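You operate a simulated robot arm through the tools that you are given. There is no shell and no other tool.

You run a simulated two-armed robot. Do the job below in one go: nothing can be reset, and whatever is moved stays where it is left.

JOB
Move the black controller's plug to the green socket, switch hand control on and the controller live, log one mark.
Fine: in that order; the controller stays where it lies.

The check looks at the end state, three seconds after you hand in, the way a careful person would. Anything else that was tipped, shoved, dropped, spilled or broken makes it a failure.

ROBOT AND FRAMES
Two 7-joint arms with fingered hands on one trunk that stands fixed in place. Base frame: the origin is at the foot of the trunk, x ahead of it, y to its left, z up. Readings come in m, degrees, newtons and seconds.
The left shoulder is at [0.07, 0.154, 1.147], the right one opposite. With the tool pointing down near the work surface each hand reaches from about 0.1 to 0.86 m from the base axis, measured 20 degrees to its own side. Payload 3.9 kg a hand.
The TCP of each hand is the grasp point between the finger pads, 0.03 m short of the fingertips. In the tool frame z runs along the fingers and y along their closing line. The gripper opens to 0.104 m. The gripper's body begins 0.035 m behind the TCP. The gripper is a hand of 4 fingers: y runs from the thumb to the fingers, the wrist lies at [-0.017, -0.104, -0.178] in the tool frame, and closing takes about 1.5 s.
Orientation is told as [roll, pitch, yaw] about the base's x, y, z axes, in that order, counted from this pose: with the fingers straight down and the wrist toward the robot, the tool's x, y and z point along [0, 1, 0], [1, 0, 0] and [0, 0, -1] of the base frame.

CONTROLS
- The arms move only by the tool apply_moves. It takes "left_deltas", "right_deltas" or both (then of equal length, played together; a hand with none holds still); each is a list of rows, each a list of 2 entries, a list of its own where there are three numbers: the shift along the tool's x, y, z in m, then the turn, a rotation vector about the tool's x, y, z in degrees. In form: [[[dx, dy, dz], [wx, wy, wz]], ...]. A call has 1 to 20 rows; each row is the pose to reach, as a shift and turn from the pose commanded when the call began, along the tool's axes at that moment. "left_hand" and "right_hand" are, for a hand that has rows, the gripper command, from -1 (fully open) to 1 (shut), values between in proportion, set as the call begins (left out, the last holds). Rows are played at 5 a second. More than 0.05 m and 8.6 degrees between two rows, or a gripper value outside its range, and nothing of the call is played. Where a pose cannot be reached the arm comes as near as it can. A force on the tool above 40 N (or 10 N above the force at the start of the call, whichever is more), or a blocked arm, ends the call early, and 0.2 s more pass. Each finger travels about 0.072 m/s and halts on what it meets, pressing with about 23 N; the grip force reading is that of the motor and also rises with nothing between the fingers. The clock runs only during rows and for 0.2 s after the last one: add rows that repeat a pose to give the fingers time. It gives the time, the measured TCP pose, the force on the tool (base axes), the opening and the grip force at its end, in the units of the frame above (readings bear some noise), with the torque about the TCP (base axes, N m) and any sound that the robot's microphone picked up, and new pictures: "pictures" is both (left out), scene, wrist or none (wrist: the cameras of the hands that moved).
- Cameras (640 x 400 px; columns grow to the right, rows downward): "scene" is now at [0.1219, 0.0576, 1.3854]; the picture's right is [0.63, -0.78, 0.00], its down [-0.40, -0.32, -0.86] and it looks along [0.67, 0.54, -0.51] (base axes); focal length 322 px, centre (320, 200). "left" rides on the left gripper at [-0.066, -0.09, -0.126] in its tool frame; the picture's right is [-0.78, -0.30, 0.56], its down [0.57, -0.70, 0.42] and it looks along [0.26, 0.65, 0.71] (tool axes); focal length 275 px, centre (320, 200). "right" rides on the right gripper at [0.066, -0.09, -0.126] in its tool frame; the picture's right is [-0.78, 0.30, -0.56], its down [-0.57, -0.70, 0.42] and it looks along [-0.27, 0.65, 0.71] (tool axes); focal length 275 px, centre (320, 200).
- slide_trunk(by): slides the trunk up (or, below 0, down) by that many m; the arms and the scene camera ride with it, the base frame stays. It gives what a move gives, with no picture.
- set_fingers(index, middle, ring, thumb_bend, thumb_turn, hand): sets how far each is bent, from 0 (flat) to 1 (curled in); at 0.3 the hand is open as for a grip, at 0.7 the pads meet at the TCP. One left out holds its place. A second passes; each finger stops where it meets its share of the squeeze, and holds until it gets a number again. A gripper value or a shape takes the hand back. It gives what a move gives, with no picture; readings hold the bend of each and the force on the fingers (four entries, about 0 where the hand has none), thumb and palm. thumb_turn goes from beside the hand (0) to across from the fingers (1), as for a grip.
- grasp_type(shape, hand): the hand has 4 fingers and takes this shape, open, in about a second: jaw (thumb against the fingers, like two jaws); tri (thumb and two fingers); tip (a fingertip pinch); poke (one finger out to press); point (the index stretched); flat (the hand flat); cup (the hand cupped); fist (a fist). The gripper value then closes the fingers along that shape, each until it touches; the sizes above hold for jaw. It gives what a move gives, with no picture.
- turn_head(pan, tilt): turns the head with the scene camera to pan (to the left, within 86 degrees either way) and tilt (down, from -29 to 69), counted from straight ahead of the robot. It gives what a move gives, and a new picture of the scene camera.
- measure_at(camera, pixels): for up to 12 pixels [column, row] of the newest picture of that camera ("zoom" is the newest enlarged one), the place [x, y, z] in the base frame of the surface seen there, good to about 0.003 m. The clock stands still meanwhile.
- zoom(camera, box): a new picture of the part [left, top, right, bottom] of that camera's present view, enlarged. The clock stands still meanwhile.
- hand_in(): hands the job in; it is judged then, once.

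Leave the grippers open and the arms clear of the work at the hand-in unless told otherwise.

The tools are called after "Request:" as name(argument=value, ...) on one line, values as JSON. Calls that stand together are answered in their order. apply_moves: Moves the arms, as the interface text tells. Its arguments: {"type":"object","properties":{"left_deltas":{"type":"array"},"left_hand":{"type":"number"},"right_deltas":{"type":"array"},"right_hand":{"type":"number"},"pictures":{"type":"string","enum":["both","scene","wrist","none"]}},"required":[]} The other tools are called the same way: slide_trunk (by) slides the trunk up or down; grasp_type (shape, hand) gives the hand a shape; set_fingers (index, middle, ring, thumb_bend, thumb_turn, hand) moves the fingers one by one; turn_head (pan, tilt) turns the head that bears the scene camera; measure_at (camera, pixels) gives the place of the surface under pixels of a picture; zoom (camera, box) takes an enlarged picture of a part of a camera's view; hand_in () hands the job in.

At the start:

```text
t: 0.0
left_tool_pos: [0.3726, 0.4793, 1.1619]
left_tcp_rot: [0.1, -0.1, 0.0]
left_ft_force: [-0.6, 0.1, 0.3]
left_torque: [0.01, 0.0, -0.04]
left_finger_gap: 0.1038
left_grasp_force: 0.0
left_shape: jaw
left_bend: [0.3, 0.3, 0.3, 0.3, 0.97]
left_finger forces: [0.1, 0.0, 0.0, 0.0, 0.0, 0.0]
right_tool_pos: [0.5268, 0.0822, 1.1188]
right_tcp_rot: [0.0, 0.0, 0.0]
right_ft_force: [0.6, -0.4, -0.8]
right_torque: [-0.02, -0.02, 0.0]
right_finger_gap: 0.1035
right_grasp_force: 0.0
right_shape: jaw
right_bend: [0.3, 0.3, 0.3, 0.3, 0.97]
right_finger forces: [0.0, 0.1, 0.0, 0.0, 0.0, 0.0]
trunk travel left (down, up): [-0.6, 0.34]
head pan, tilt: [38.8, 30.6]
```

scene: 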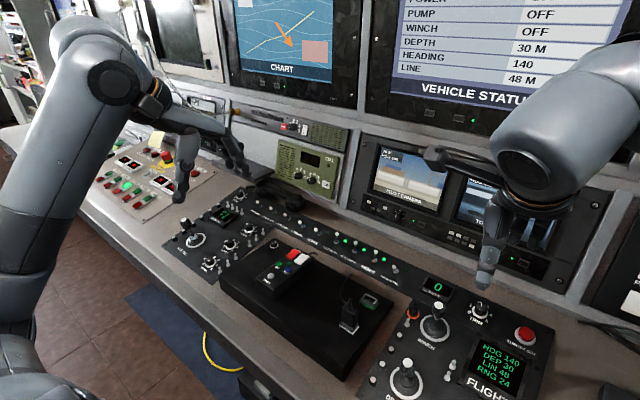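
right: 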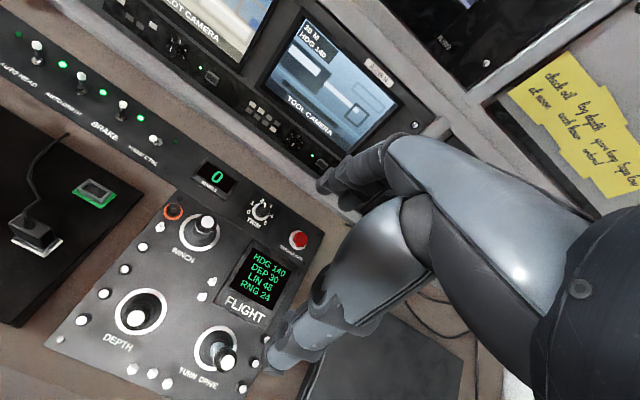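
left: 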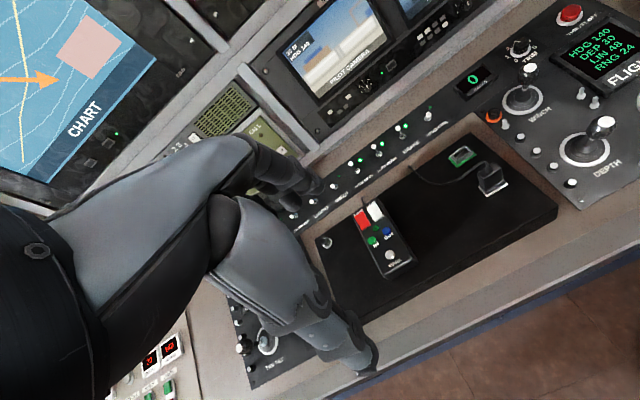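

I see a black tray near the middle of the desk. On it is a black controller with red, white, green and blue buttons (around 285,270 in the scene picture), a plug in a white-framed socket (350,315) and a green-framed socket (370,300). I'll zoom in on the tray, the toggle row and the flight panel first.

Request:
zoom(camera="scene", box=[220, 220, 420, 345])

Request:
zoom(camera="scene", box=[240, 180, 440, 305])

Request:
zoom(camera="right", box=[0, 0, 320, 200])

Request:
zoom(camera="left", box=[270, 100, 530, 262])

```text
3.20 times, centred on (320, 282) of scene
```

zoom: 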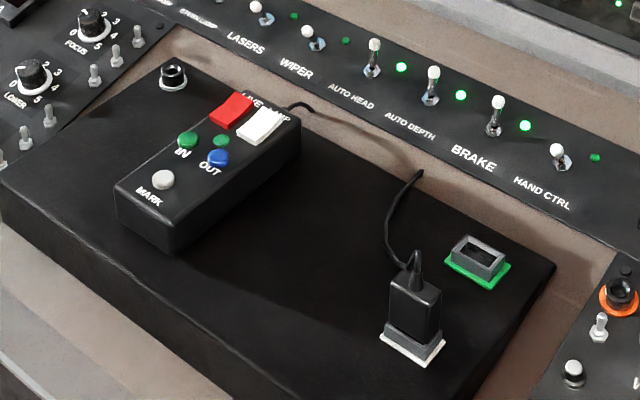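

```text
3.20 times, centred on (340, 242) of scene
```

zoom: 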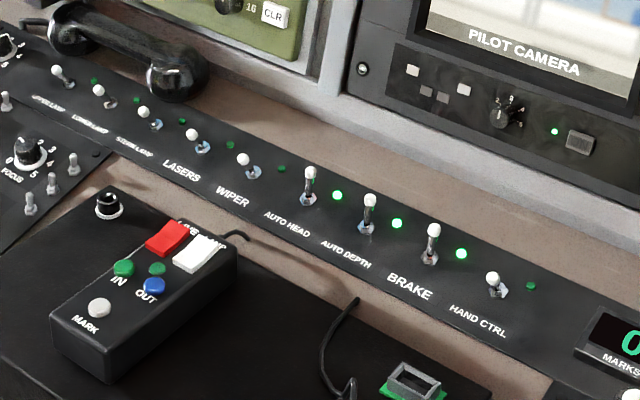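

```text
2.00 times, centred on (160, 100) of right
```

zoom: 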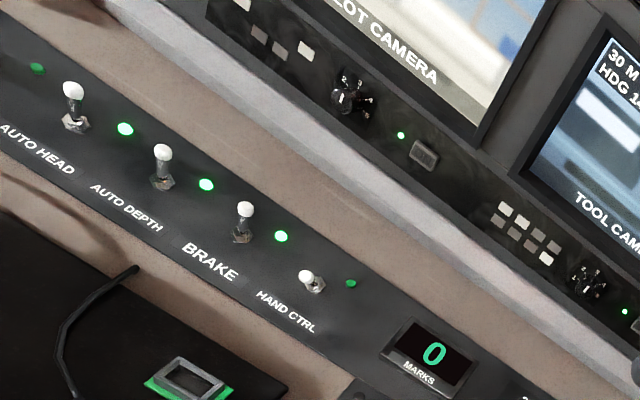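

```text
2.46 times, centred on (400, 181) of left
```

zoom: 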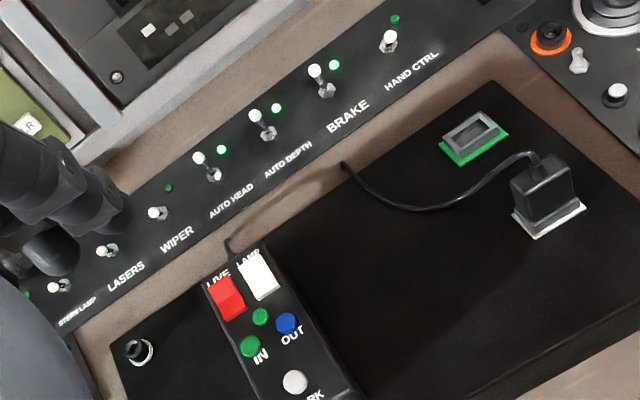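

The plug sits in the white-framed socket and the green socket is empty. The HAND CTRL toggle is down with its lamp dark, while AUTO HEAD, AUTO DEPTH and BRAKE are up and lit. The controller has a red LIVE rocker and a MARK button, and the MARKS counter shows 0. Next I'll measure the key points in a fresh zoom.

Request:
zoom(camera="scene", box=[320, 260, 420, 322])

Request:
measure_at(camera="scene", pixels=[[350, 309], [347, 327], [352, 333], [370, 299], [360, 297], [382, 304], [394, 268], [285, 260], [291, 255], [301, 259], [271, 276], [274, 245]])

```text
6.40 times, centred on (370, 291) of scene
```

zoom: 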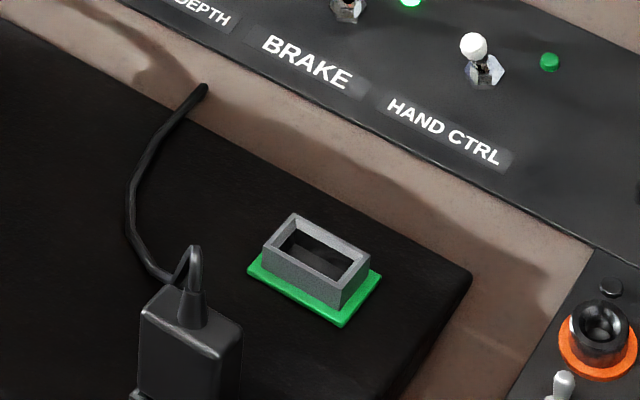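

```text
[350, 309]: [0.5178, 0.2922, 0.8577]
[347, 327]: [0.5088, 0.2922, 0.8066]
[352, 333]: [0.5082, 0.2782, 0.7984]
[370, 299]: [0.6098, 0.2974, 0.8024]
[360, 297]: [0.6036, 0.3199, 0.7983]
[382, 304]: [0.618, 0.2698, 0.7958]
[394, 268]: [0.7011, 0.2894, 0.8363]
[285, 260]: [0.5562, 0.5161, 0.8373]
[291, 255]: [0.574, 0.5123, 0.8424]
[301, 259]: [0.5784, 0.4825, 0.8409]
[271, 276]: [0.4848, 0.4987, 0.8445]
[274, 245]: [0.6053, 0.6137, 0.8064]
```

From the zoom I'll measure the socket's rim corners, the green frame's corners, the plug's top corners and the toggle.

Request:
measure_at(camera="zoom", pixels=[[293, 216], [265, 250], [368, 258], [340, 290], [248, 270], [342, 325], [380, 275], [312, 255], [473, 42], [483, 72], [549, 61], [450, 130]])

Request:
zoom(camera="scene", box=[310, 280, 390, 330])

Request:
zoom(camera="scene", box=[250, 235, 330, 285])

```text
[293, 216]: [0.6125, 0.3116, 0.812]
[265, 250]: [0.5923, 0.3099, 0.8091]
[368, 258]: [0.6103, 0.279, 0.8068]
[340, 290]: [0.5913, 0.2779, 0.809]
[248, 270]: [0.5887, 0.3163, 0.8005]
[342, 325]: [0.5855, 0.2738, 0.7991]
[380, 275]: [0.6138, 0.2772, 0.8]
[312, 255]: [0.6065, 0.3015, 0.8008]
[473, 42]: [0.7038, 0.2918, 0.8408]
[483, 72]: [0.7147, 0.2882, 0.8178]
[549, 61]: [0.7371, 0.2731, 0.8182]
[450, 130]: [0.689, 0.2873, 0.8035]
```

```text
8.00 times, centred on (350, 305) of scene
```

zoom: 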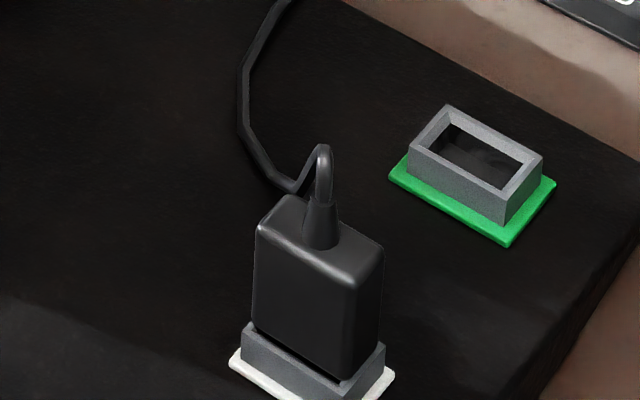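

```text
8.00 times, centred on (290, 260) of scene
```

zoom: 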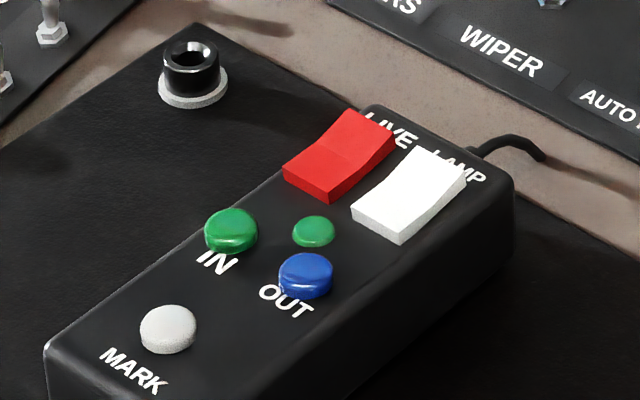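

First I'll measure the controller's parts in the newest zoom: the rocker halves, the white LAMP rocker, the lamp, IN/OUT, MARK and the case corners.

Request:
measure_at(camera="zoom", pixels=[[315, 165], [350, 135], [330, 185], [385, 145], [385, 215], [425, 170], [313, 230], [230, 225], [305, 270], [168, 325], [50, 350], [510, 190]])

Request:
zoom(camera="scene", box=[310, 290, 390, 340])

```text
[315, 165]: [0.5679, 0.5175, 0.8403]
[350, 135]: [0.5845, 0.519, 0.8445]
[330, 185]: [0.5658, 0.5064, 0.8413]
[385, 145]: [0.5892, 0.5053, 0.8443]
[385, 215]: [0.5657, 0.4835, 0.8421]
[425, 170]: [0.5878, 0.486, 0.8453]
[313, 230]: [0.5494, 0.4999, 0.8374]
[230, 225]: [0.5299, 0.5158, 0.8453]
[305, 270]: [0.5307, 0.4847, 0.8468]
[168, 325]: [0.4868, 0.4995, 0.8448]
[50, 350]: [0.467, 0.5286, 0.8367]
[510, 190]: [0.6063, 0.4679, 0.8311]
```

```text
8.00 times, centred on (350, 315) of scene
```

zoom: 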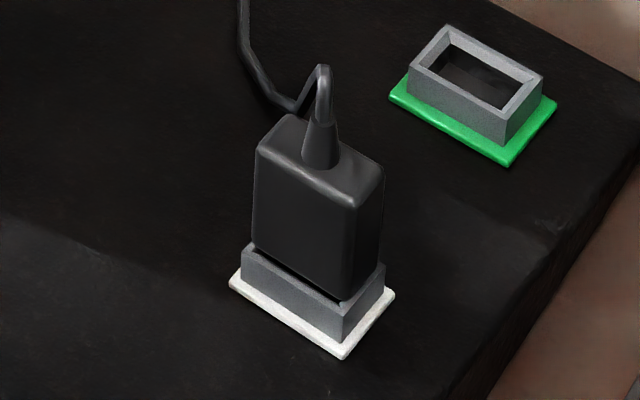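

Both rockers have their near end down and far end up, so they look off. Next I'll measure the plug: its top corners, the strain relief, the body faces and the white socket's corners.

Request:
measure_at(camera="zoom", pixels=[[262, 152], [290, 118], [382, 166], [350, 202], [270, 165], [345, 215], [265, 225], [340, 275], [242, 255], [345, 330], [383, 275], [320, 155]])

Request:
measure_at(camera="left", pixels=[[481, 178], [503, 172], [495, 187], [455, 155], [468, 154], [462, 150], [450, 163], [388, 213], [376, 216], [386, 230], [390, 255], [361, 220]])

Request:
zoom(camera="left", box=[420, 120, 540, 195])

```text
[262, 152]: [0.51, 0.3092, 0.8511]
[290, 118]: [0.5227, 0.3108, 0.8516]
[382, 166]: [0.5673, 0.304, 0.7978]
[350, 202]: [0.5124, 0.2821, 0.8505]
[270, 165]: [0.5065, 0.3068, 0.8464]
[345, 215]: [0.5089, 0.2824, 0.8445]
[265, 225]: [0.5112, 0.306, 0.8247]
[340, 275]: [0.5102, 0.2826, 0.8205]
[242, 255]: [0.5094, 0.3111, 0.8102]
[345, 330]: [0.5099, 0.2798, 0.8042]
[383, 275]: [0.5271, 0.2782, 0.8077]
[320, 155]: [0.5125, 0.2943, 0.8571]
```

```text
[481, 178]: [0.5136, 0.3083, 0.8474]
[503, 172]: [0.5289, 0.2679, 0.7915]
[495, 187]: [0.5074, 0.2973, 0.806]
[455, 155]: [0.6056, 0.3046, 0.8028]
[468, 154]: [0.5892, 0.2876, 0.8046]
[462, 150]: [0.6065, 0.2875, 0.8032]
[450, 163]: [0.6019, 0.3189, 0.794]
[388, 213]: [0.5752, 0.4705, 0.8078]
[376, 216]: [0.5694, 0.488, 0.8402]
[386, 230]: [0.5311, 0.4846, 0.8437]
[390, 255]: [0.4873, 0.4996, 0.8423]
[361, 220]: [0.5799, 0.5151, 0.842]
```

```text
5.33 times, centred on (480, 158) of left
```

zoom: 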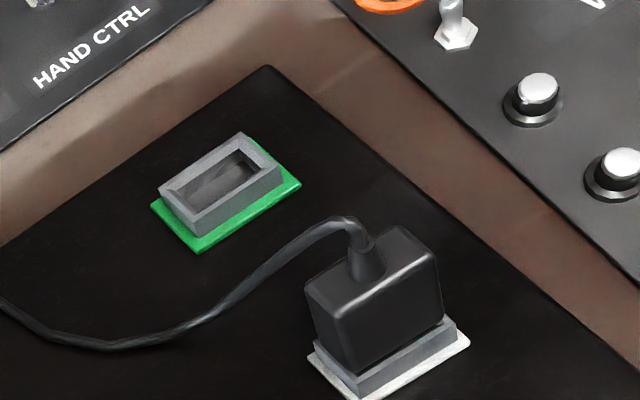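

The plug body measures about x 0.509–0.525, y 0.281–0.310, with its top at z 0.851. The white socket centre is about (0.518, 0.295) and the green one about (0.602, 0.295), both square to the base axes. The left hand is best placed for this, so I'll bring it above and behind the plug at z ≈ 1.0, staying high, and look with its wrist camera.

Request:
apply_moves(left_deltas=[[[-0.023, 0.016, 0.02], [0, 0, 0]], [[-0.046, 0.032, 0.04], [0, 0, 0]], [[-0.069, 0.048, 0.06], [0, 0, 0]], [[-0.092, 0.064, 0.08], [0, 0, 0]], [[-0.115, 0.08, 0.1], [0, 0, 0]], [[-0.138, 0.096, 0.12], [0, 0, 0]], [[-0.161, 0.112, 0.14], [0, 0, 0]], [[-0.184, 0.127, 0.162], [0, 0, 0]], [[-0.184, 0.127, 0.162], [0, 0, 0]]])

```text
t: 2.0
left_tool_pos: [0.4984, 0.2956, 1.0001]
left_tcp_rot: [0.0, 0.0, 0.1]
left_ft_force: [-0.6, -0.5, 0.3]
left_torque: [-0.02, 0.03, 0.0]
left_finger_gap: 0.1037
left_grasp_force: 0.0
left_shape: jaw
left_bend: [0.3, 0.3, 0.3, 0.3, 0.97]
left_finger forces: [0.0, 0.1, 0.0, 0.0, 0.1, 0.0]
right_tool_pos: [0.5264, 0.0823, 1.1181]
right_tcp_rot: [0.0, 0.0, 0.0]
right_ft_force: [-1.6, -0.6, 0.4]
right_torque: [0.03, -0.02, -0.02]
right_finger_gap: 0.1036
right_grasp_force: 0.1
right_shape: jaw
right_bend: [0.3, 0.3, 0.3, 0.3, 0.97]
right_finger forces: [0.0, 0.0, 0.0, 0.0, 0.0, 0.0]
trunk travel left (down, up): [-0.6, 0.34]
head pan, tilt: [38.8, 30.6]
```

scene: 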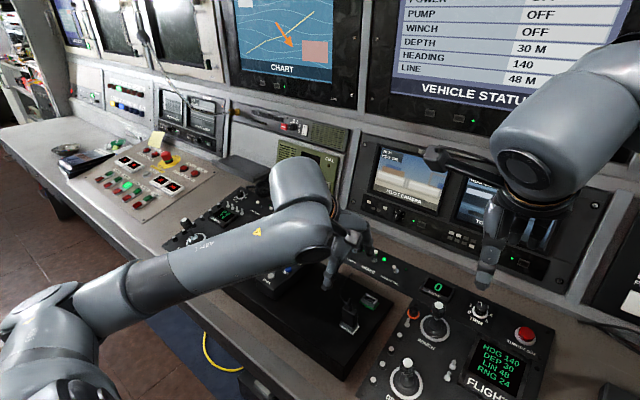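
left: 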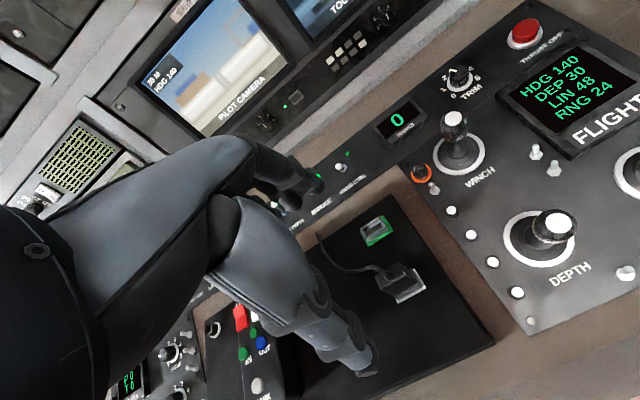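

The left hand is above and just behind the plug. I'll zoom the wrist camera on the plug and green socket (around 390,260) for precise measurement.

Request:
zoom(camera="left", box=[340, 205, 452, 275])

Request:
zoom(camera="left", box=[340, 235, 436, 305])

```text
5.71 times, centred on (396, 240) of left
```

zoom: 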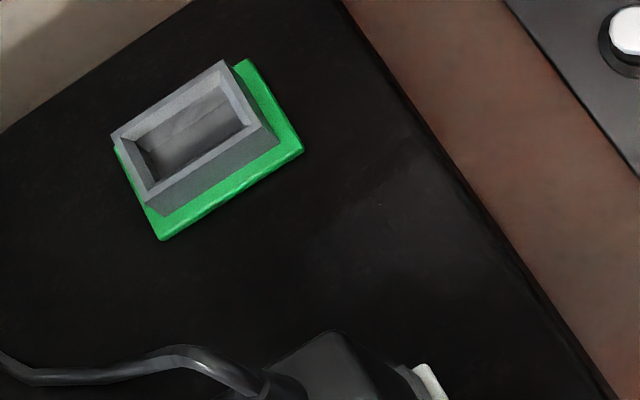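

```text
5.71 times, centred on (388, 270) of left
```

zoom: 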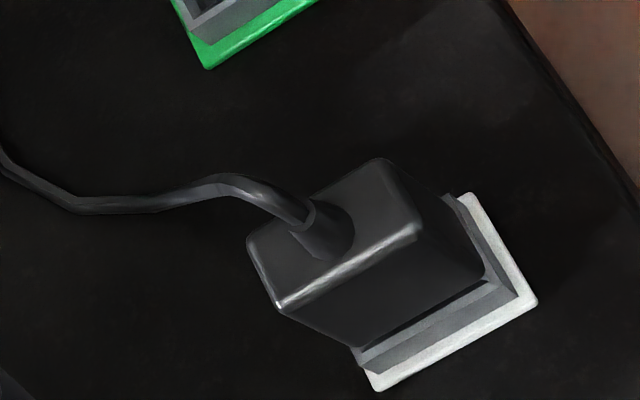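

I'll measure the plug-top corners, body edges, plate corners and cable in this zoom.

Request:
measure_at(camera="zoom", pixels=[[380, 165], [415, 230], [280, 303], [252, 243], [340, 270], [325, 225], [534, 302], [379, 386], [470, 198], [225, 185], [100, 205], [440, 260]])

Request:
zoom(camera="left", box=[350, 210, 414, 250])

```text
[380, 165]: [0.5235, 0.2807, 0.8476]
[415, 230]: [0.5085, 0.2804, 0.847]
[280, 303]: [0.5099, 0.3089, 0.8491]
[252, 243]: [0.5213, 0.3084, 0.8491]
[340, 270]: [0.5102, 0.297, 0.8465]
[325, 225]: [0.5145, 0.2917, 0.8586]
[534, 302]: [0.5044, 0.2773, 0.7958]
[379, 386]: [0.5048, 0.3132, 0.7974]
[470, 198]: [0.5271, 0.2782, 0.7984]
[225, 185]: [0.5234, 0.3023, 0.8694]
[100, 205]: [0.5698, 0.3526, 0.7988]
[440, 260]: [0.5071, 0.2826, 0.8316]
```

```text
10.00 times, centred on (382, 230) of left
```

zoom: 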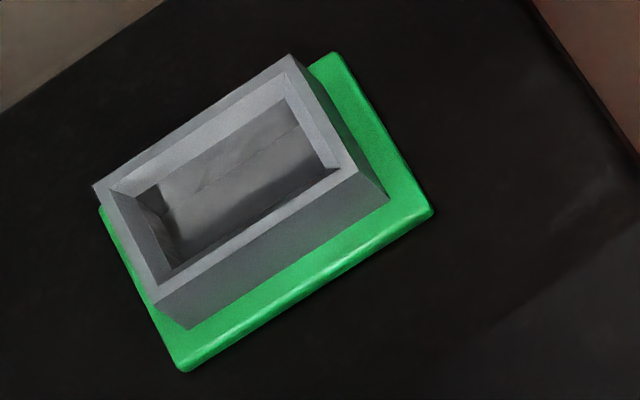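

Next I'll measure the green socket's outer rim, opening and plate corners.

Request:
measure_at(camera="zoom", pixels=[[290, 59], [97, 187], [158, 301], [353, 168], [430, 212], [184, 368], [333, 56], [230, 165], [286, 75], [118, 188], [165, 282], [338, 172]])

```text
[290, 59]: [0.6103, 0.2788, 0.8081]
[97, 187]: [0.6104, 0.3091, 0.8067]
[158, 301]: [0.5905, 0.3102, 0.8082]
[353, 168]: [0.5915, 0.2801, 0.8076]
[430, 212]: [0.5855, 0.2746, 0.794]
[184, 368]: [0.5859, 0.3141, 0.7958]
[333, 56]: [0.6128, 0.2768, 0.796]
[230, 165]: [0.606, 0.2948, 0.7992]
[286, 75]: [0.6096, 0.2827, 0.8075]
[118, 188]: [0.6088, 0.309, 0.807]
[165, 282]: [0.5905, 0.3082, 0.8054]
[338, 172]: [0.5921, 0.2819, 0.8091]
```

The green opening is centred at about (0.601, 0.2946) and the plug at about (0.516, 0.2946). The cable leaves the plug top and runs toward +x/+y, so I need to see how the fingers lie relative to it. I'll zoom on the hand in both views.

Request:
zoom(camera="scene", box=[300, 190, 420, 340])

Request:
zoom(camera="left", box=[200, 120, 440, 390])

Request:
zoom(camera="right", box=[0, 0, 320, 250])

```text
2.67 times, centred on (360, 265) of scene
```

zoom: 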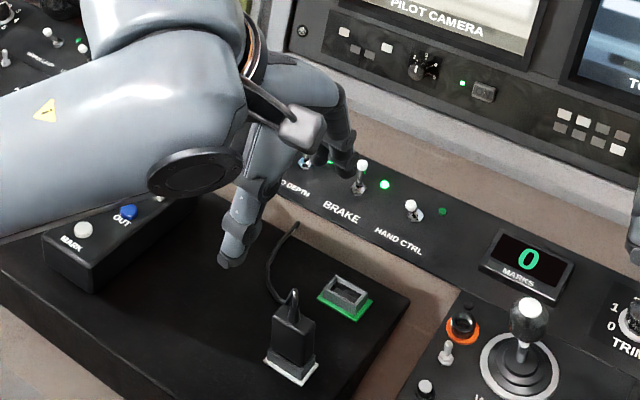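

```text
1.48 times, centred on (320, 255) of left
```

zoom: 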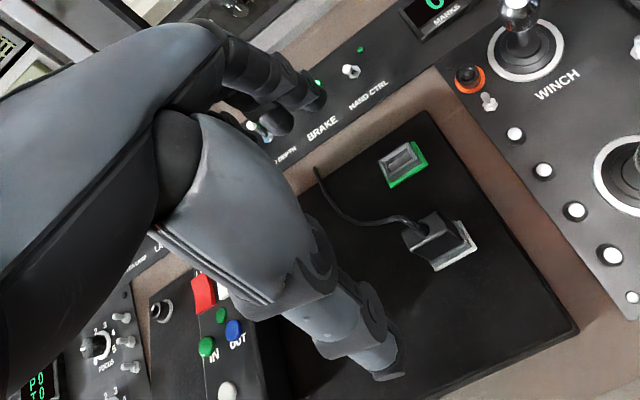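

```text
1.60 times, centred on (160, 125) of right
```

zoom: 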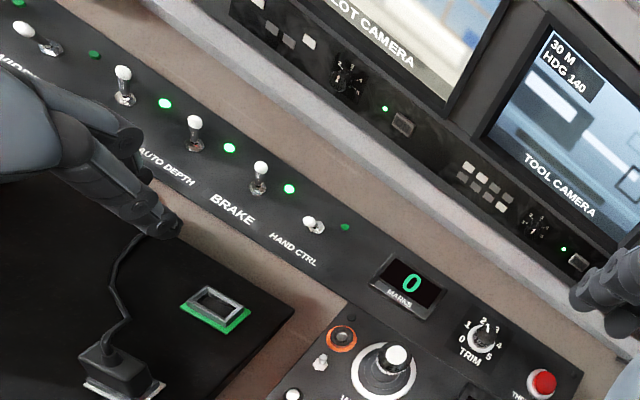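

The right wrist camera sees the left fingers and plug from the side. I'll zoom it on the left fingers and measure where each fingertip is.

Request:
zoom(camera="right", box=[0, 40, 140, 250])

Request:
zoom(camera="scene", box=[310, 200, 400, 300])

```text
1.90 times, centred on (70, 145) of right
```

zoom: 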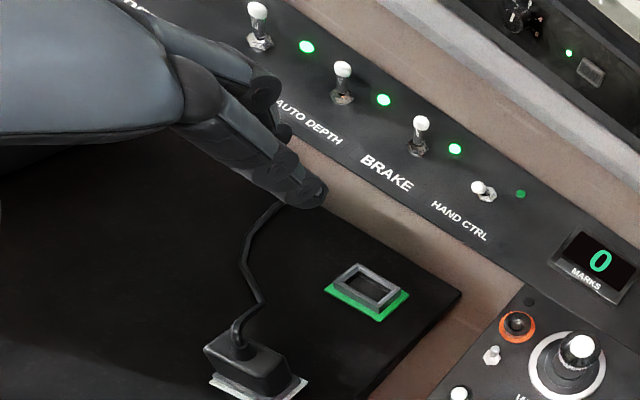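

```text
4.00 times, centred on (355, 250) of scene
```

zoom: 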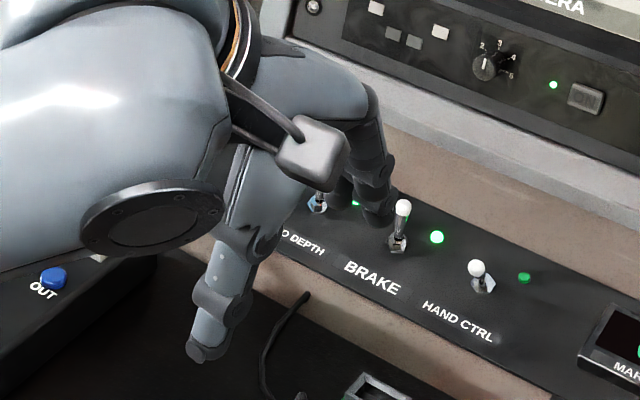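

I'll re-zoom the right camera on the left fingers and measure fingertip points.

Request:
zoom(camera="right", box=[0, 60, 160, 160])

```text
4.00 times, centred on (80, 110) of right
```

zoom: 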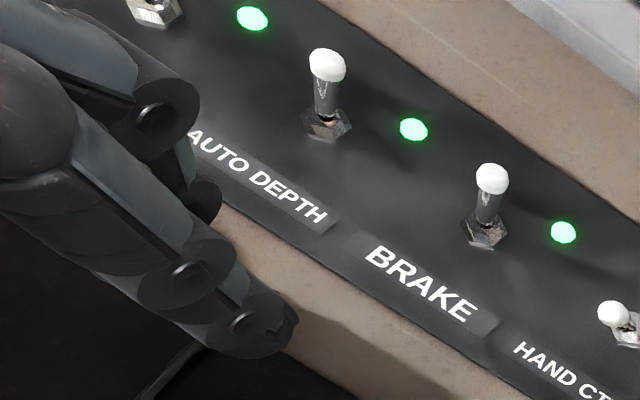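

Request:
measure_at(camera="zoom", pixels=[[285, 325], [240, 322], [182, 275], [240, 285], [150, 118], [205, 195], [120, 200], [40, 100], [30, 50], [180, 95]])

```text
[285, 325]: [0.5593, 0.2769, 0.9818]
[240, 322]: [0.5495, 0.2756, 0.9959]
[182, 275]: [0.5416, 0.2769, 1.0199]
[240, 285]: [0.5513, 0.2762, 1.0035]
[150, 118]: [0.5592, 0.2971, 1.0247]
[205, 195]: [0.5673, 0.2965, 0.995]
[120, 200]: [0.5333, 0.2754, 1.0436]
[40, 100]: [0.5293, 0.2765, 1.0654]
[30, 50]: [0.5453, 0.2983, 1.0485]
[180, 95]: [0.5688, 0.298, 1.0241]
```

The gap between the index (y 0.276–0.296) and the next finger (y ≥ 0.297) is at the TCP, so index and middle would close on the plug. The ring finger would sweep the cable side. The three-finger shape should keep it out, so I'll try it up here at z = 1.0 and look.

Request:
grasp_type(hand="left", shape="tri")

Request:
zoom(camera="right", box=[0, 40, 192, 160])

Request:
zoom(camera="left", box=[200, 120, 440, 390])

Request:
zoom(camera="scene", box=[300, 190, 420, 340])

```text
t: 2.9
left_tool_pos: [0.4979, 0.296, 1.0007]
left_tcp_rot: [0.0, 0.0, 0.0]
left_ft_force: [-0.4, 0.2, -0.7]
left_torque: [-0.05, -0.01, 0.0]
left_finger_gap: 0.1039
left_grasp_force: 0.0
left_shape: tri
left_bend: [0.3, 0.3, 0.99, 0.3, 0.97]
left_finger forces: [0.0, 0.0, 0.0, 0.0, 0.1, 0.0]
right_tool_pos: [0.5272, 0.0806, 1.1185]
right_tcp_rot: [0.0, -0.1, 0.1]
right_ft_force: [0.5, -0.4, 0.6]
right_torque: [-0.05, 0.01, 0.01]
right_finger_gap: 0.1035
right_grasp_force: 0.1
right_shape: jaw
right_bend: [0.3, 0.3, 0.3, 0.3, 0.97]
right_finger forces: [0.0, 0.0, 0.0, 0.0, 0.0, 0.1]
trunk travel left (down, up): [-0.6, 0.34]
head pan, tilt: [38.8, 30.6]
```

```text
3.33 times, centred on (96, 100) of right
```

zoom: 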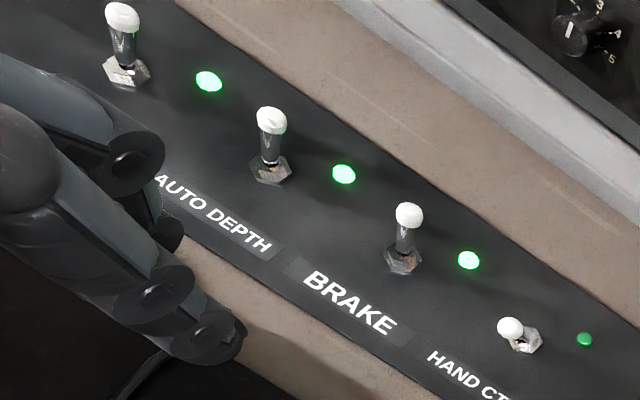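

```text
1.48 times, centred on (320, 255) of left
```

zoom: 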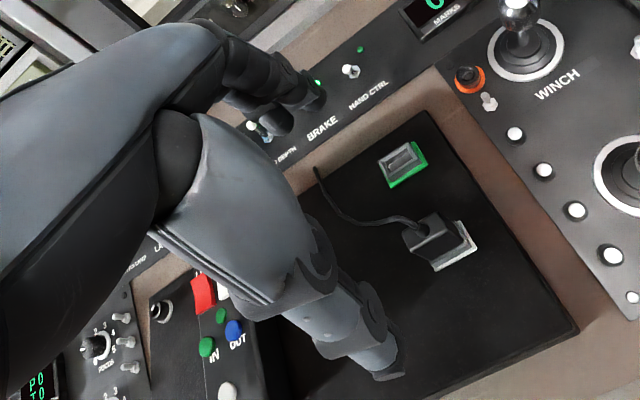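

```text
2.67 times, centred on (360, 265) of scene
```

zoom: 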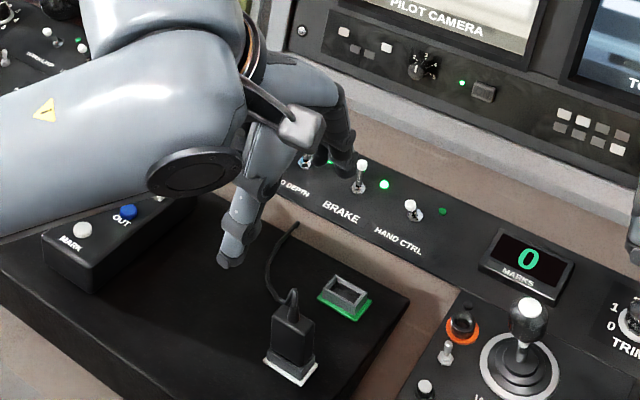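

The ring finger is now curled away, and index and middle face the thumb. I'll lower to z ≈ 0.91 right over the plug (base shift +0.0186 x, -0.001 y, -0.09 z) and check.

Request:
apply_moves(left_deltas=[[[-0.001, 0.009, 0.02], [0, 0, 0]], [[-0.001, 0.0185, 0.045], [0, 0, 0]], [[-0.001, 0.0185, 0.07], [0, 0, 0]], [[-0.001, 0.0185, 0.09], [0, 0, 0]], [[-0.001, 0.0185, 0.09], [0, 0, 0]], [[-0.001, 0.0185, 0.09], [0, 0, 0]]])

Request:
zoom(camera="right", box=[0, 60, 140, 270])

Request:
zoom(camera="left", box=[260, 160, 480, 380])

Request:
zoom(camera="scene", box=[300, 230, 420, 340])

```text
t: 4.3
left_tool_pos: [0.518, 0.2929, 0.9092]
left_tcp_rot: [0.0, 0.0, 0.0]
left_ft_force: [-0.3, -0.8, -0.5]
left_torque: [-0.05, -0.02, -0.02]
left_finger_gap: 0.1039
left_grasp_force: 0.1
left_shape: tri
left_bend: [0.3, 0.3, 0.99, 0.3, 0.97]
left_finger forces: [0.0, 0.0, 0.0, 0.0, 0.1, 0.0]
right_tool_pos: [0.5266, 0.0814, 1.118]
right_tcp_rot: [-0.1, 0.0, -0.1]
right_ft_force: [-0.2, -0.3, -0.6]
right_torque: [0.0, -0.01, -0.01]
right_finger_gap: 0.1041
right_grasp_force: 0.0
right_shape: jaw
right_bend: [0.3, 0.3, 0.3, 0.3, 0.97]
right_finger forces: [0.0, 0.0, 0.1, 0.1, 0.1, 0.0]
trunk travel left (down, up): [-0.6, 0.34]
head pan, tilt: [38.8, 30.6]
```

scene: 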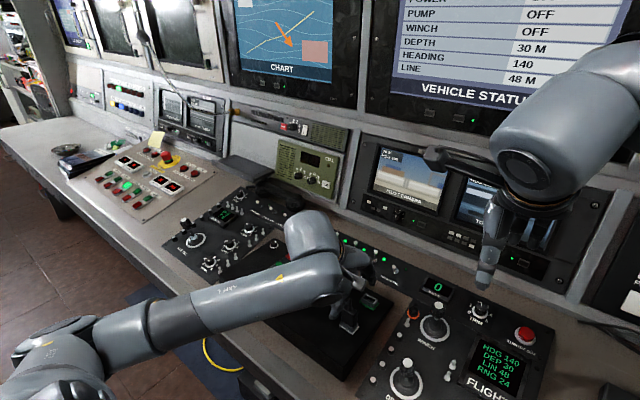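
left: 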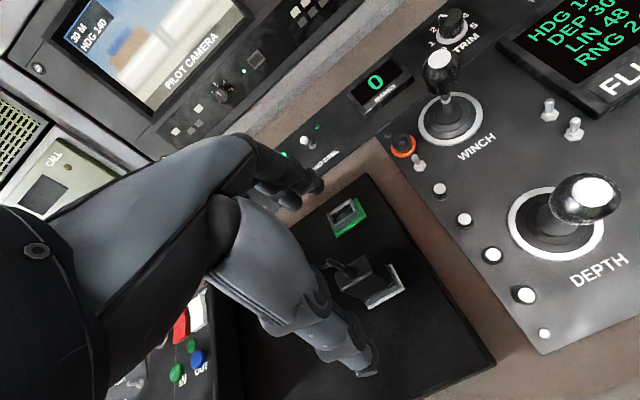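

```text
1.90 times, centred on (70, 165) of right
```

zoom: 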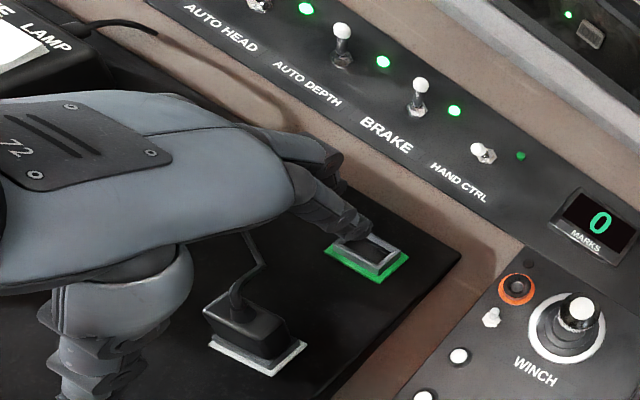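

```text
1.82 times, centred on (370, 270) of left
```

zoom: 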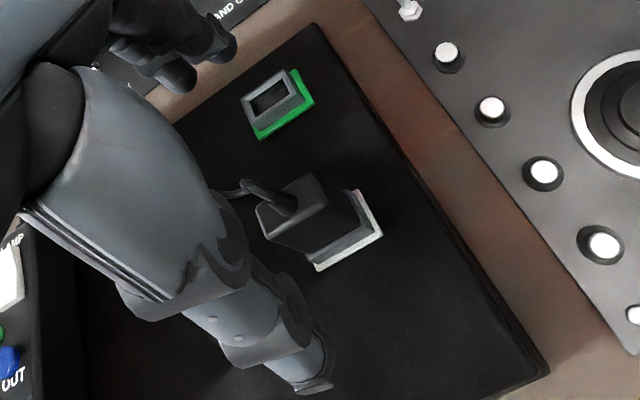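

```text
3.64 times, centred on (360, 285) of scene
```

zoom: 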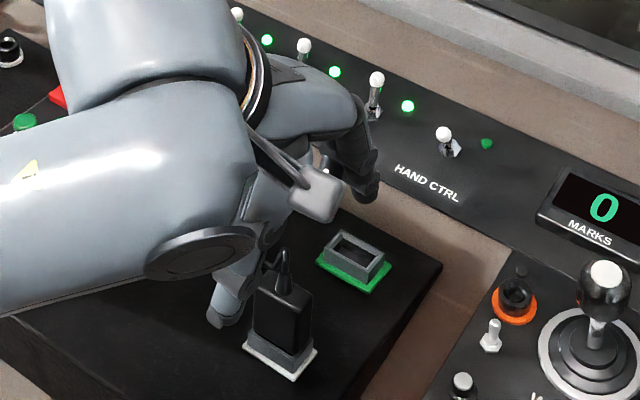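

The plug stands between thumb and fingers and the cable stays under the palm. I'll lower 0.05 m (to z ≈ 0.86) with a 1.5 mm shift toward -x and check again.

Request:
apply_moves(left_deltas=[[[0, -0.0015, 0.015], [0, 0, 0]], [[0, -0.0015, 0.03], [0, 0, 0]], [[0, -0.0015, 0.04], [0, 0, 0]], [[0, -0.0015, 0.05], [0, 0, 0]], [[0, -0.0015, 0.05], [0, 0, 0]]], pictures="none")

Request:
zoom(camera="right", box=[0, 100, 140, 270])

Request:
zoom(camera="left", box=[260, 160, 480, 380])

Request:
zoom(camera="scene", box=[300, 230, 420, 340])

```text
t: 5.5
left_tool_pos: [0.5164, 0.294, 0.8605]
left_tcp_rot: [0.0, 0.1, 0.0]
left_ft_force: [-0.8, 0.2, 0.4]
left_torque: [0.01, 0.01, -0.01]
left_finger_gap: 0.1037
left_grasp_force: 0.0
left_shape: tri
left_bend: [0.3, 0.3, 0.99, 0.3, 0.97]
left_finger forces: [0.1, 0.0, 0.1, 0.0, 0.1, 0.0]
right_tool_pos: [0.5264, 0.0813, 1.1187]
right_tcp_rot: [0.0, 0.0, 0.0]
right_ft_force: [0.6, -0.8, 0.2]
right_torque: [0.01, 0.01, 0.0]
right_finger_gap: 0.104
right_grasp_force: 0.1
right_shape: jaw
right_bend: [0.3, 0.3, 0.3, 0.3, 0.97]
right_finger forces: [0.1, 0.0, 0.1, 0.1, 0.0, 0.0]
trunk travel left (down, up): [-0.6, 0.34]
head pan, tilt: [38.8, 30.6]
```

```text
2.35 times, centred on (70, 185) of right
```

zoom: 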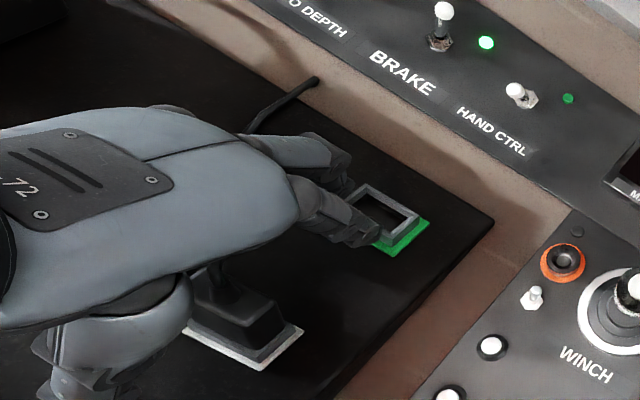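

```text
1.82 times, centred on (370, 270) of left
```

zoom: 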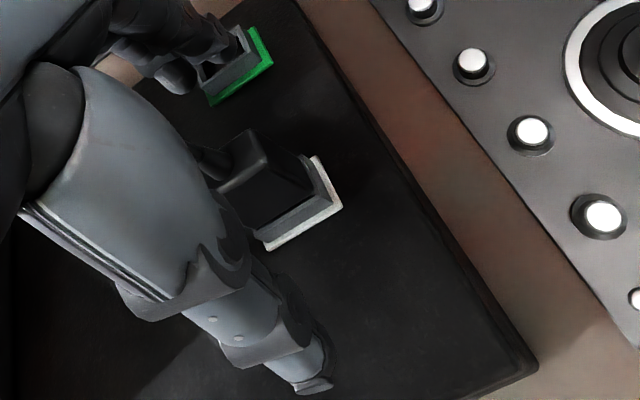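

```text
3.64 times, centred on (360, 285) of scene
```

zoom: 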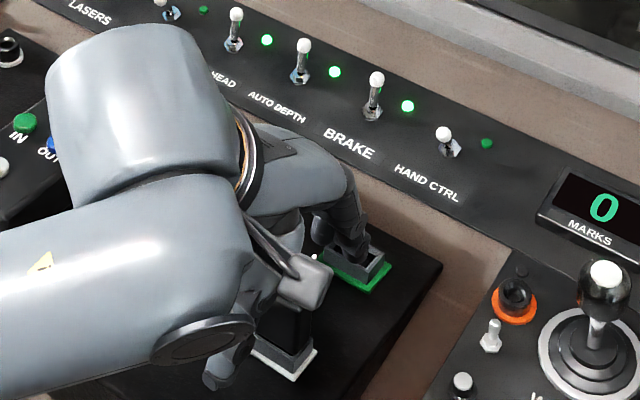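

No contact so far: forces read near 0 and the cable is clear. I'll lower the last 14 mm to z ≈ 0.846 so the fingertips sit just above the socket rim (0.809), then close the three-finger grip.

Request:
apply_moves(left_deltas=[[[0, 0, 0.007], [0, 0, 0]], [[0, 0, 0.014], [0, 0, 0]], [[0, 0, 0.014], [0, 0, 0]]], pictures="none")

Request:
apply_moves(left_deltas=[[[0, 0, 0], [0, 0, 0]], [[0, 0, 0], [0, 0, 0]], [[0, 0, 0], [0, 0, 0]]], left_hand=0.3, pictures="none")

Request:
zoom(camera="right", box=[0, 100, 140, 270])

Request:
zoom(camera="left", box=[260, 160, 480, 380])

Request:
zoom(camera="scene", box=[300, 230, 420, 340])

```text
t: 6.3
left_tool_pos: [0.5161, 0.2948, 0.8456]
left_tcp_rot: [0.1, 0.0, 0.0]
left_ft_force: [0.0, -0.5, 0.0]
left_torque: [-0.01, -0.02, -0.04]
left_finger_gap: 0.1037
left_grasp_force: 0.1
left_shape: tri
left_bend: [0.3, 0.3, 0.99, 0.3, 0.97]
left_finger forces: [0.0, 0.1, 0.0, 0.0, 0.0, 0.1]
right_tool_pos: [0.5272, 0.0814, 1.1188]
right_tcp_rot: [0.0, 0.0, -0.1]
right_ft_force: [0.1, -0.7, 0.9]
right_torque: [-0.02, 0.0, 0.02]
right_finger_gap: 0.1035
right_grasp_force: 0.0
right_shape: jaw
right_bend: [0.3, 0.3, 0.3, 0.3, 0.97]
right_finger forces: [0.1, 0.0, 0.0, 0.1, 0.0, 0.0]
trunk travel left (down, up): [-0.6, 0.34]
head pan, tilt: [38.8, 30.6]
```

```text
t: 7.1
left_tool_pos: [0.5159, 0.2934, 0.8462]
left_tcp_rot: [0.0, 0.0, 0.1]
left_ft_force: [-0.8, 0.2, -0.1]
left_torque: [0.0, 0.0, 0.04]
left_finger_gap: 0.0364
left_grasp_force: 0.0
left_shape: tri
left_bend: [0.74, 0.51, 0.99, 0.73, 1.0]
left_finger forces: [0.0, 0.1, 0.1, 0.0, 0.0, 0.0]
right_tool_pos: [0.528, 0.0816, 1.1195]
right_tcp_rot: [0.0, 0.1, 0.0]
right_ft_force: [-1.2, 0.0, 0.2]
right_torque: [0.01, -0.01, 0.03]
right_finger_gap: 0.1036
right_grasp_force: 0.1
right_shape: jaw
right_bend: [0.3, 0.3, 0.3, 0.3, 0.97]
right_finger forces: [0.0, 0.0, 0.1, 0.0, 0.0, 0.0]
trunk travel left (down, up): [-0.6, 0.34]
head pan, tilt: [38.8, 30.6]
```

```text
2.35 times, centred on (70, 185) of right
```

zoom: 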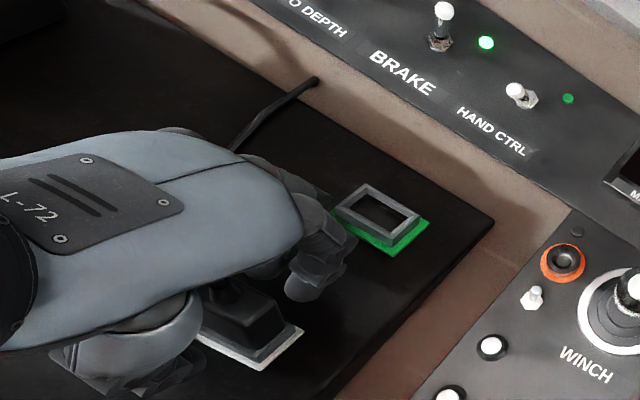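

```text
1.82 times, centred on (370, 270) of left
```

zoom: 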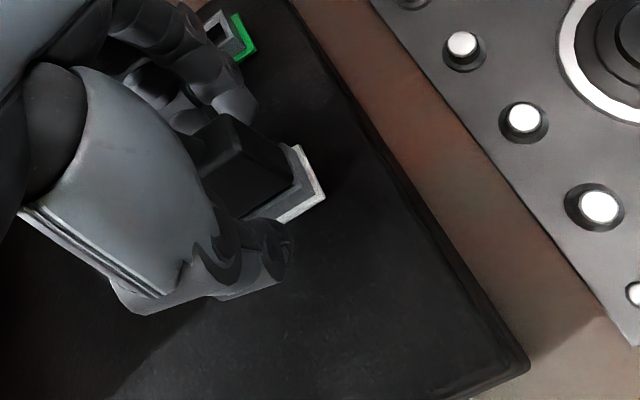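

```text
3.64 times, centred on (360, 285) of scene
```

zoom: 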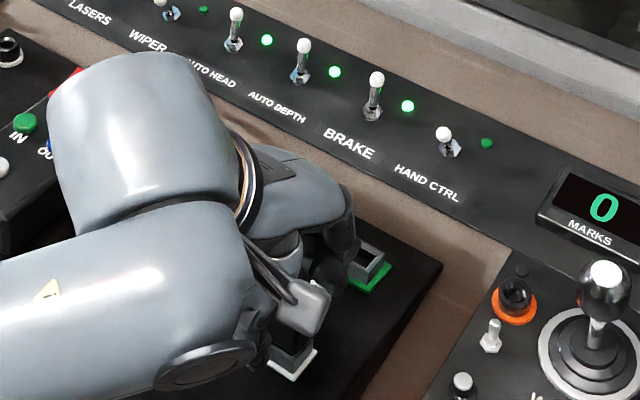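

At value 0.3 the gap is 0.036 and the fingers haven't touched yet, but index and middle are bent unequally (0.74 and 0.51). I'll look closely before squeezing.

Request:
zoom(camera="right", box=[0, 150, 80, 250])

Request:
zoom(camera="left", box=[310, 170, 450, 310])

```text
4.00 times, centred on (40, 200) of right
```

zoom: 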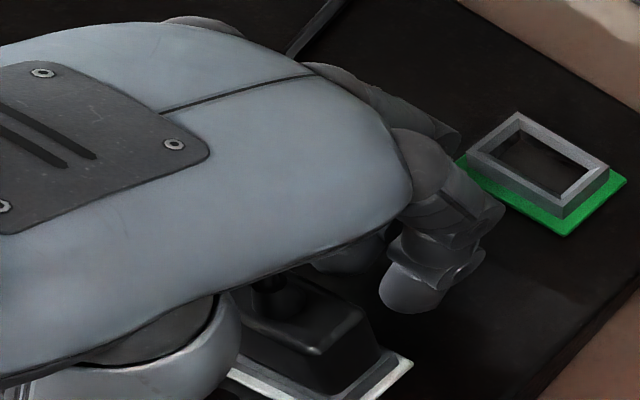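

```text
2.86 times, centred on (380, 240) of left
```

zoom: 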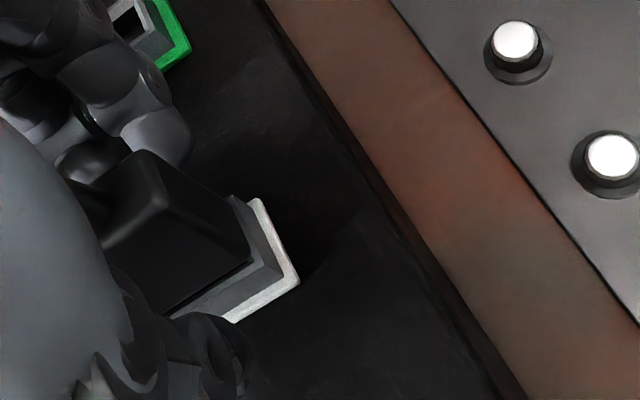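

I'll measure the index tip and the plug top again in this left zoom.

Request:
measure_at(camera="zoom", pixels=[[180, 150], [150, 130], [150, 90], [90, 160], [60, 90], [30, 120], [155, 165], [165, 200], [110, 230], [200, 340], [225, 350], [150, 330]])

```text
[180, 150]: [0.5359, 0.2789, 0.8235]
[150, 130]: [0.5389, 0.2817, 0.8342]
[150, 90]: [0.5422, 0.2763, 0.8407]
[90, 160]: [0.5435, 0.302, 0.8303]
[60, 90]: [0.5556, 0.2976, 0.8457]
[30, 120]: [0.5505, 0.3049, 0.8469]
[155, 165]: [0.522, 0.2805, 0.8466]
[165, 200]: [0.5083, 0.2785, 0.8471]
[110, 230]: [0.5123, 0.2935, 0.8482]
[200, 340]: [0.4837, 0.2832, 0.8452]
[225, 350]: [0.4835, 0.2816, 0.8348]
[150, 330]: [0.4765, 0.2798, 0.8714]
```

Both tips are outside the plug's far face (index at x ≈ 0.536, middle ≈ 0.543, z ≈ 0.825) and the thumb is at x ≈ 0.484. The plug is well framed, so I'll close fully and give the fingers time.

Request:
apply_moves(left_deltas=[[[0, 0, 0], [0, 0, 0]], [[0, 0, 0], [0, 0, 0]], [[0, 0, 0], [0, 0, 0]], [[0, 0, 0], [0, 0, 0]], [[0, 0, 0], [0, 0, 0]], [[0, 0, 0], [0, 0, 0]]], left_hand=1, pictures="none")

Request:
zoom(camera="right", box=[0, 150, 80, 250])

Request:
zoom(camera="left", box=[310, 170, 450, 310])

```text
t: 8.5
left_tool_pos: [0.5164, 0.293, 0.8463]
left_tcp_rot: [0.1, 0.1, 0.0]
left_ft_force: [-0.2, 0.5, -1.2]
left_torque: [-0.04, -0.03, -0.06]
left_finger_gap: 0.0122
left_grasp_force: 23.0
left_shape: tri
left_bend: [0.72, 0.62, 1.0, 0.74, 1.0]
left_finger forces: [10.4, 9.9, 0.0, 0.1, 20.1, 0.0]
right_tool_pos: [0.5269, 0.0812, 1.1172]
right_tcp_rot: [0.0, -0.1, -0.1]
right_ft_force: [-0.5, -0.3, -0.1]
right_torque: [0.01, 0.01, 0.0]
right_finger_gap: 0.1035
right_grasp_force: 0.1
right_shape: jaw
right_bend: [0.3, 0.3, 0.3, 0.3, 0.97]
right_finger forces: [0.1, 0.0, 0.1, 0.1, 0.0, 0.1]
trunk travel left (down, up): [-0.6, 0.34]
head pan, tilt: [38.8, 30.6]
```

```text
4.00 times, centred on (40, 200) of right
```

zoom: 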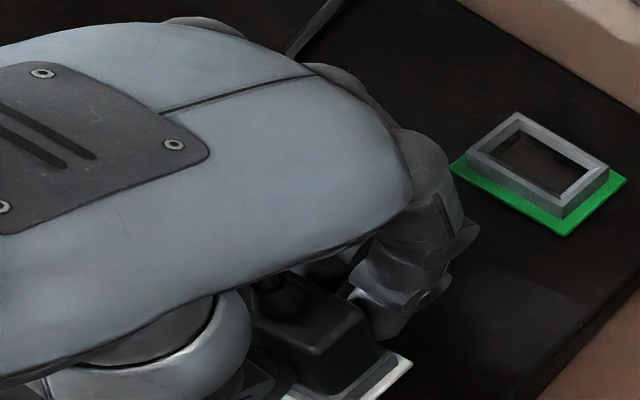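

```text
2.86 times, centred on (380, 240) of left
```

zoom: 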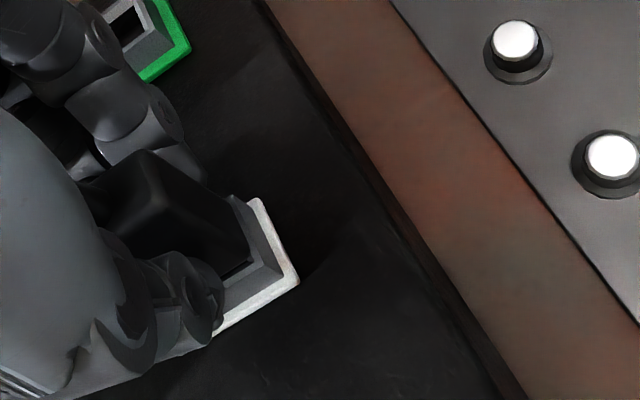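

The grip is balanced: index 10.4 N, middle 9.9 N, thumb 20.1 N. I'll pull the plug straight up slowly by 30 mm and check that it comes along.

Request:
apply_moves(left_deltas=[[[0, 0, -0.003], [0, 0, 0]], [[0, 0, -0.006], [0, 0, 0]], [[0, 0, -0.01], [0, 0, 0]], [[0, 0, -0.015], [0, 0, 0]], [[0, 0, -0.02], [0, 0, 0]], [[0, 0, -0.025], [0, 0, 0]], [[0, 0, -0.03], [0, 0, 0]], [[0, 0, -0.03], [0, 0, 0]]], pictures="none")

Request:
zoom(camera="right", box=[0, 130, 100, 250])

Request:
zoom(camera="left", box=[310, 170, 450, 310])

Request:
zoom(camera="scene", box=[300, 230, 420, 340])

```text
t: 10.3
left_tool_pos: [0.5146, 0.2942, 0.8764]
left_tcp_rot: [0.0, 0.0, -0.1]
left_ft_force: [-0.2, 0.0, -1.2]
left_torque: [0.01, 0.05, 0.04]
left_finger_gap: 0.0122
left_grasp_force: 22.8
left_shape: tri
left_bend: [0.72, 0.62, 1.0, 0.74, 1.0]
left_finger forces: [11.2, 9.9, 0.0, 0.1, 21.0, 0.1]
right_tool_pos: [0.5266, 0.0816, 1.1189]
right_tcp_rot: [-0.1, 0.1, -0.1]
right_ft_force: [0.1, -0.5, -0.4]
right_torque: [-0.01, 0.03, -0.01]
right_finger_gap: 0.1036
right_grasp_force: 0.1
right_shape: jaw
right_bend: [0.3, 0.3, 0.3, 0.3, 0.97]
right_finger forces: [0.0, 0.0, 0.0, 0.0, 0.0, 0.0]
trunk travel left (down, up): [-0.6, 0.34]
head pan, tilt: [38.8, 30.6]
```

```text
3.33 times, centred on (50, 190) of right
```

zoom: 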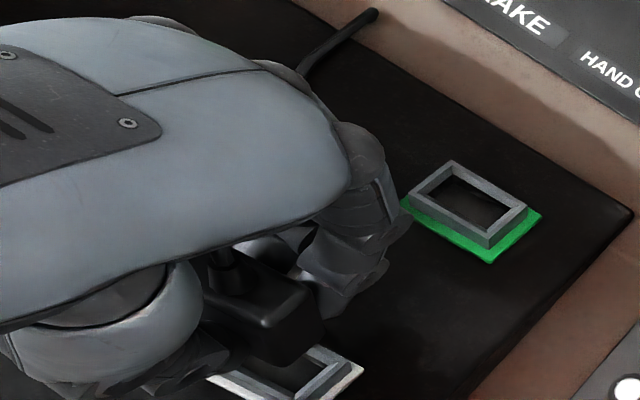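

```text
2.86 times, centred on (380, 240) of left
```

zoom: 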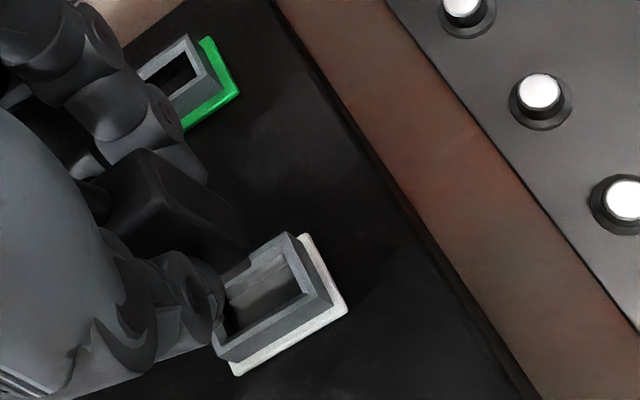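

```text
3.64 times, centred on (360, 285) of scene
```

zoom: 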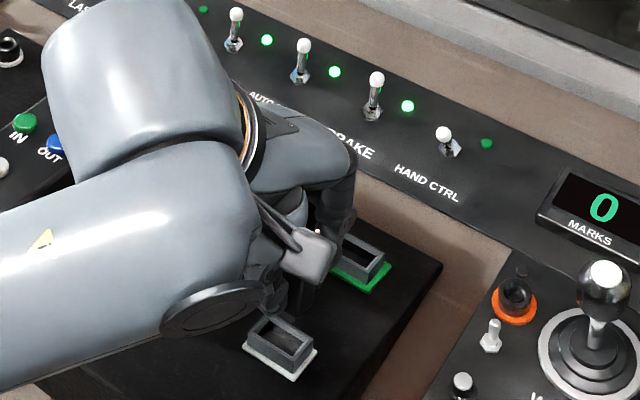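

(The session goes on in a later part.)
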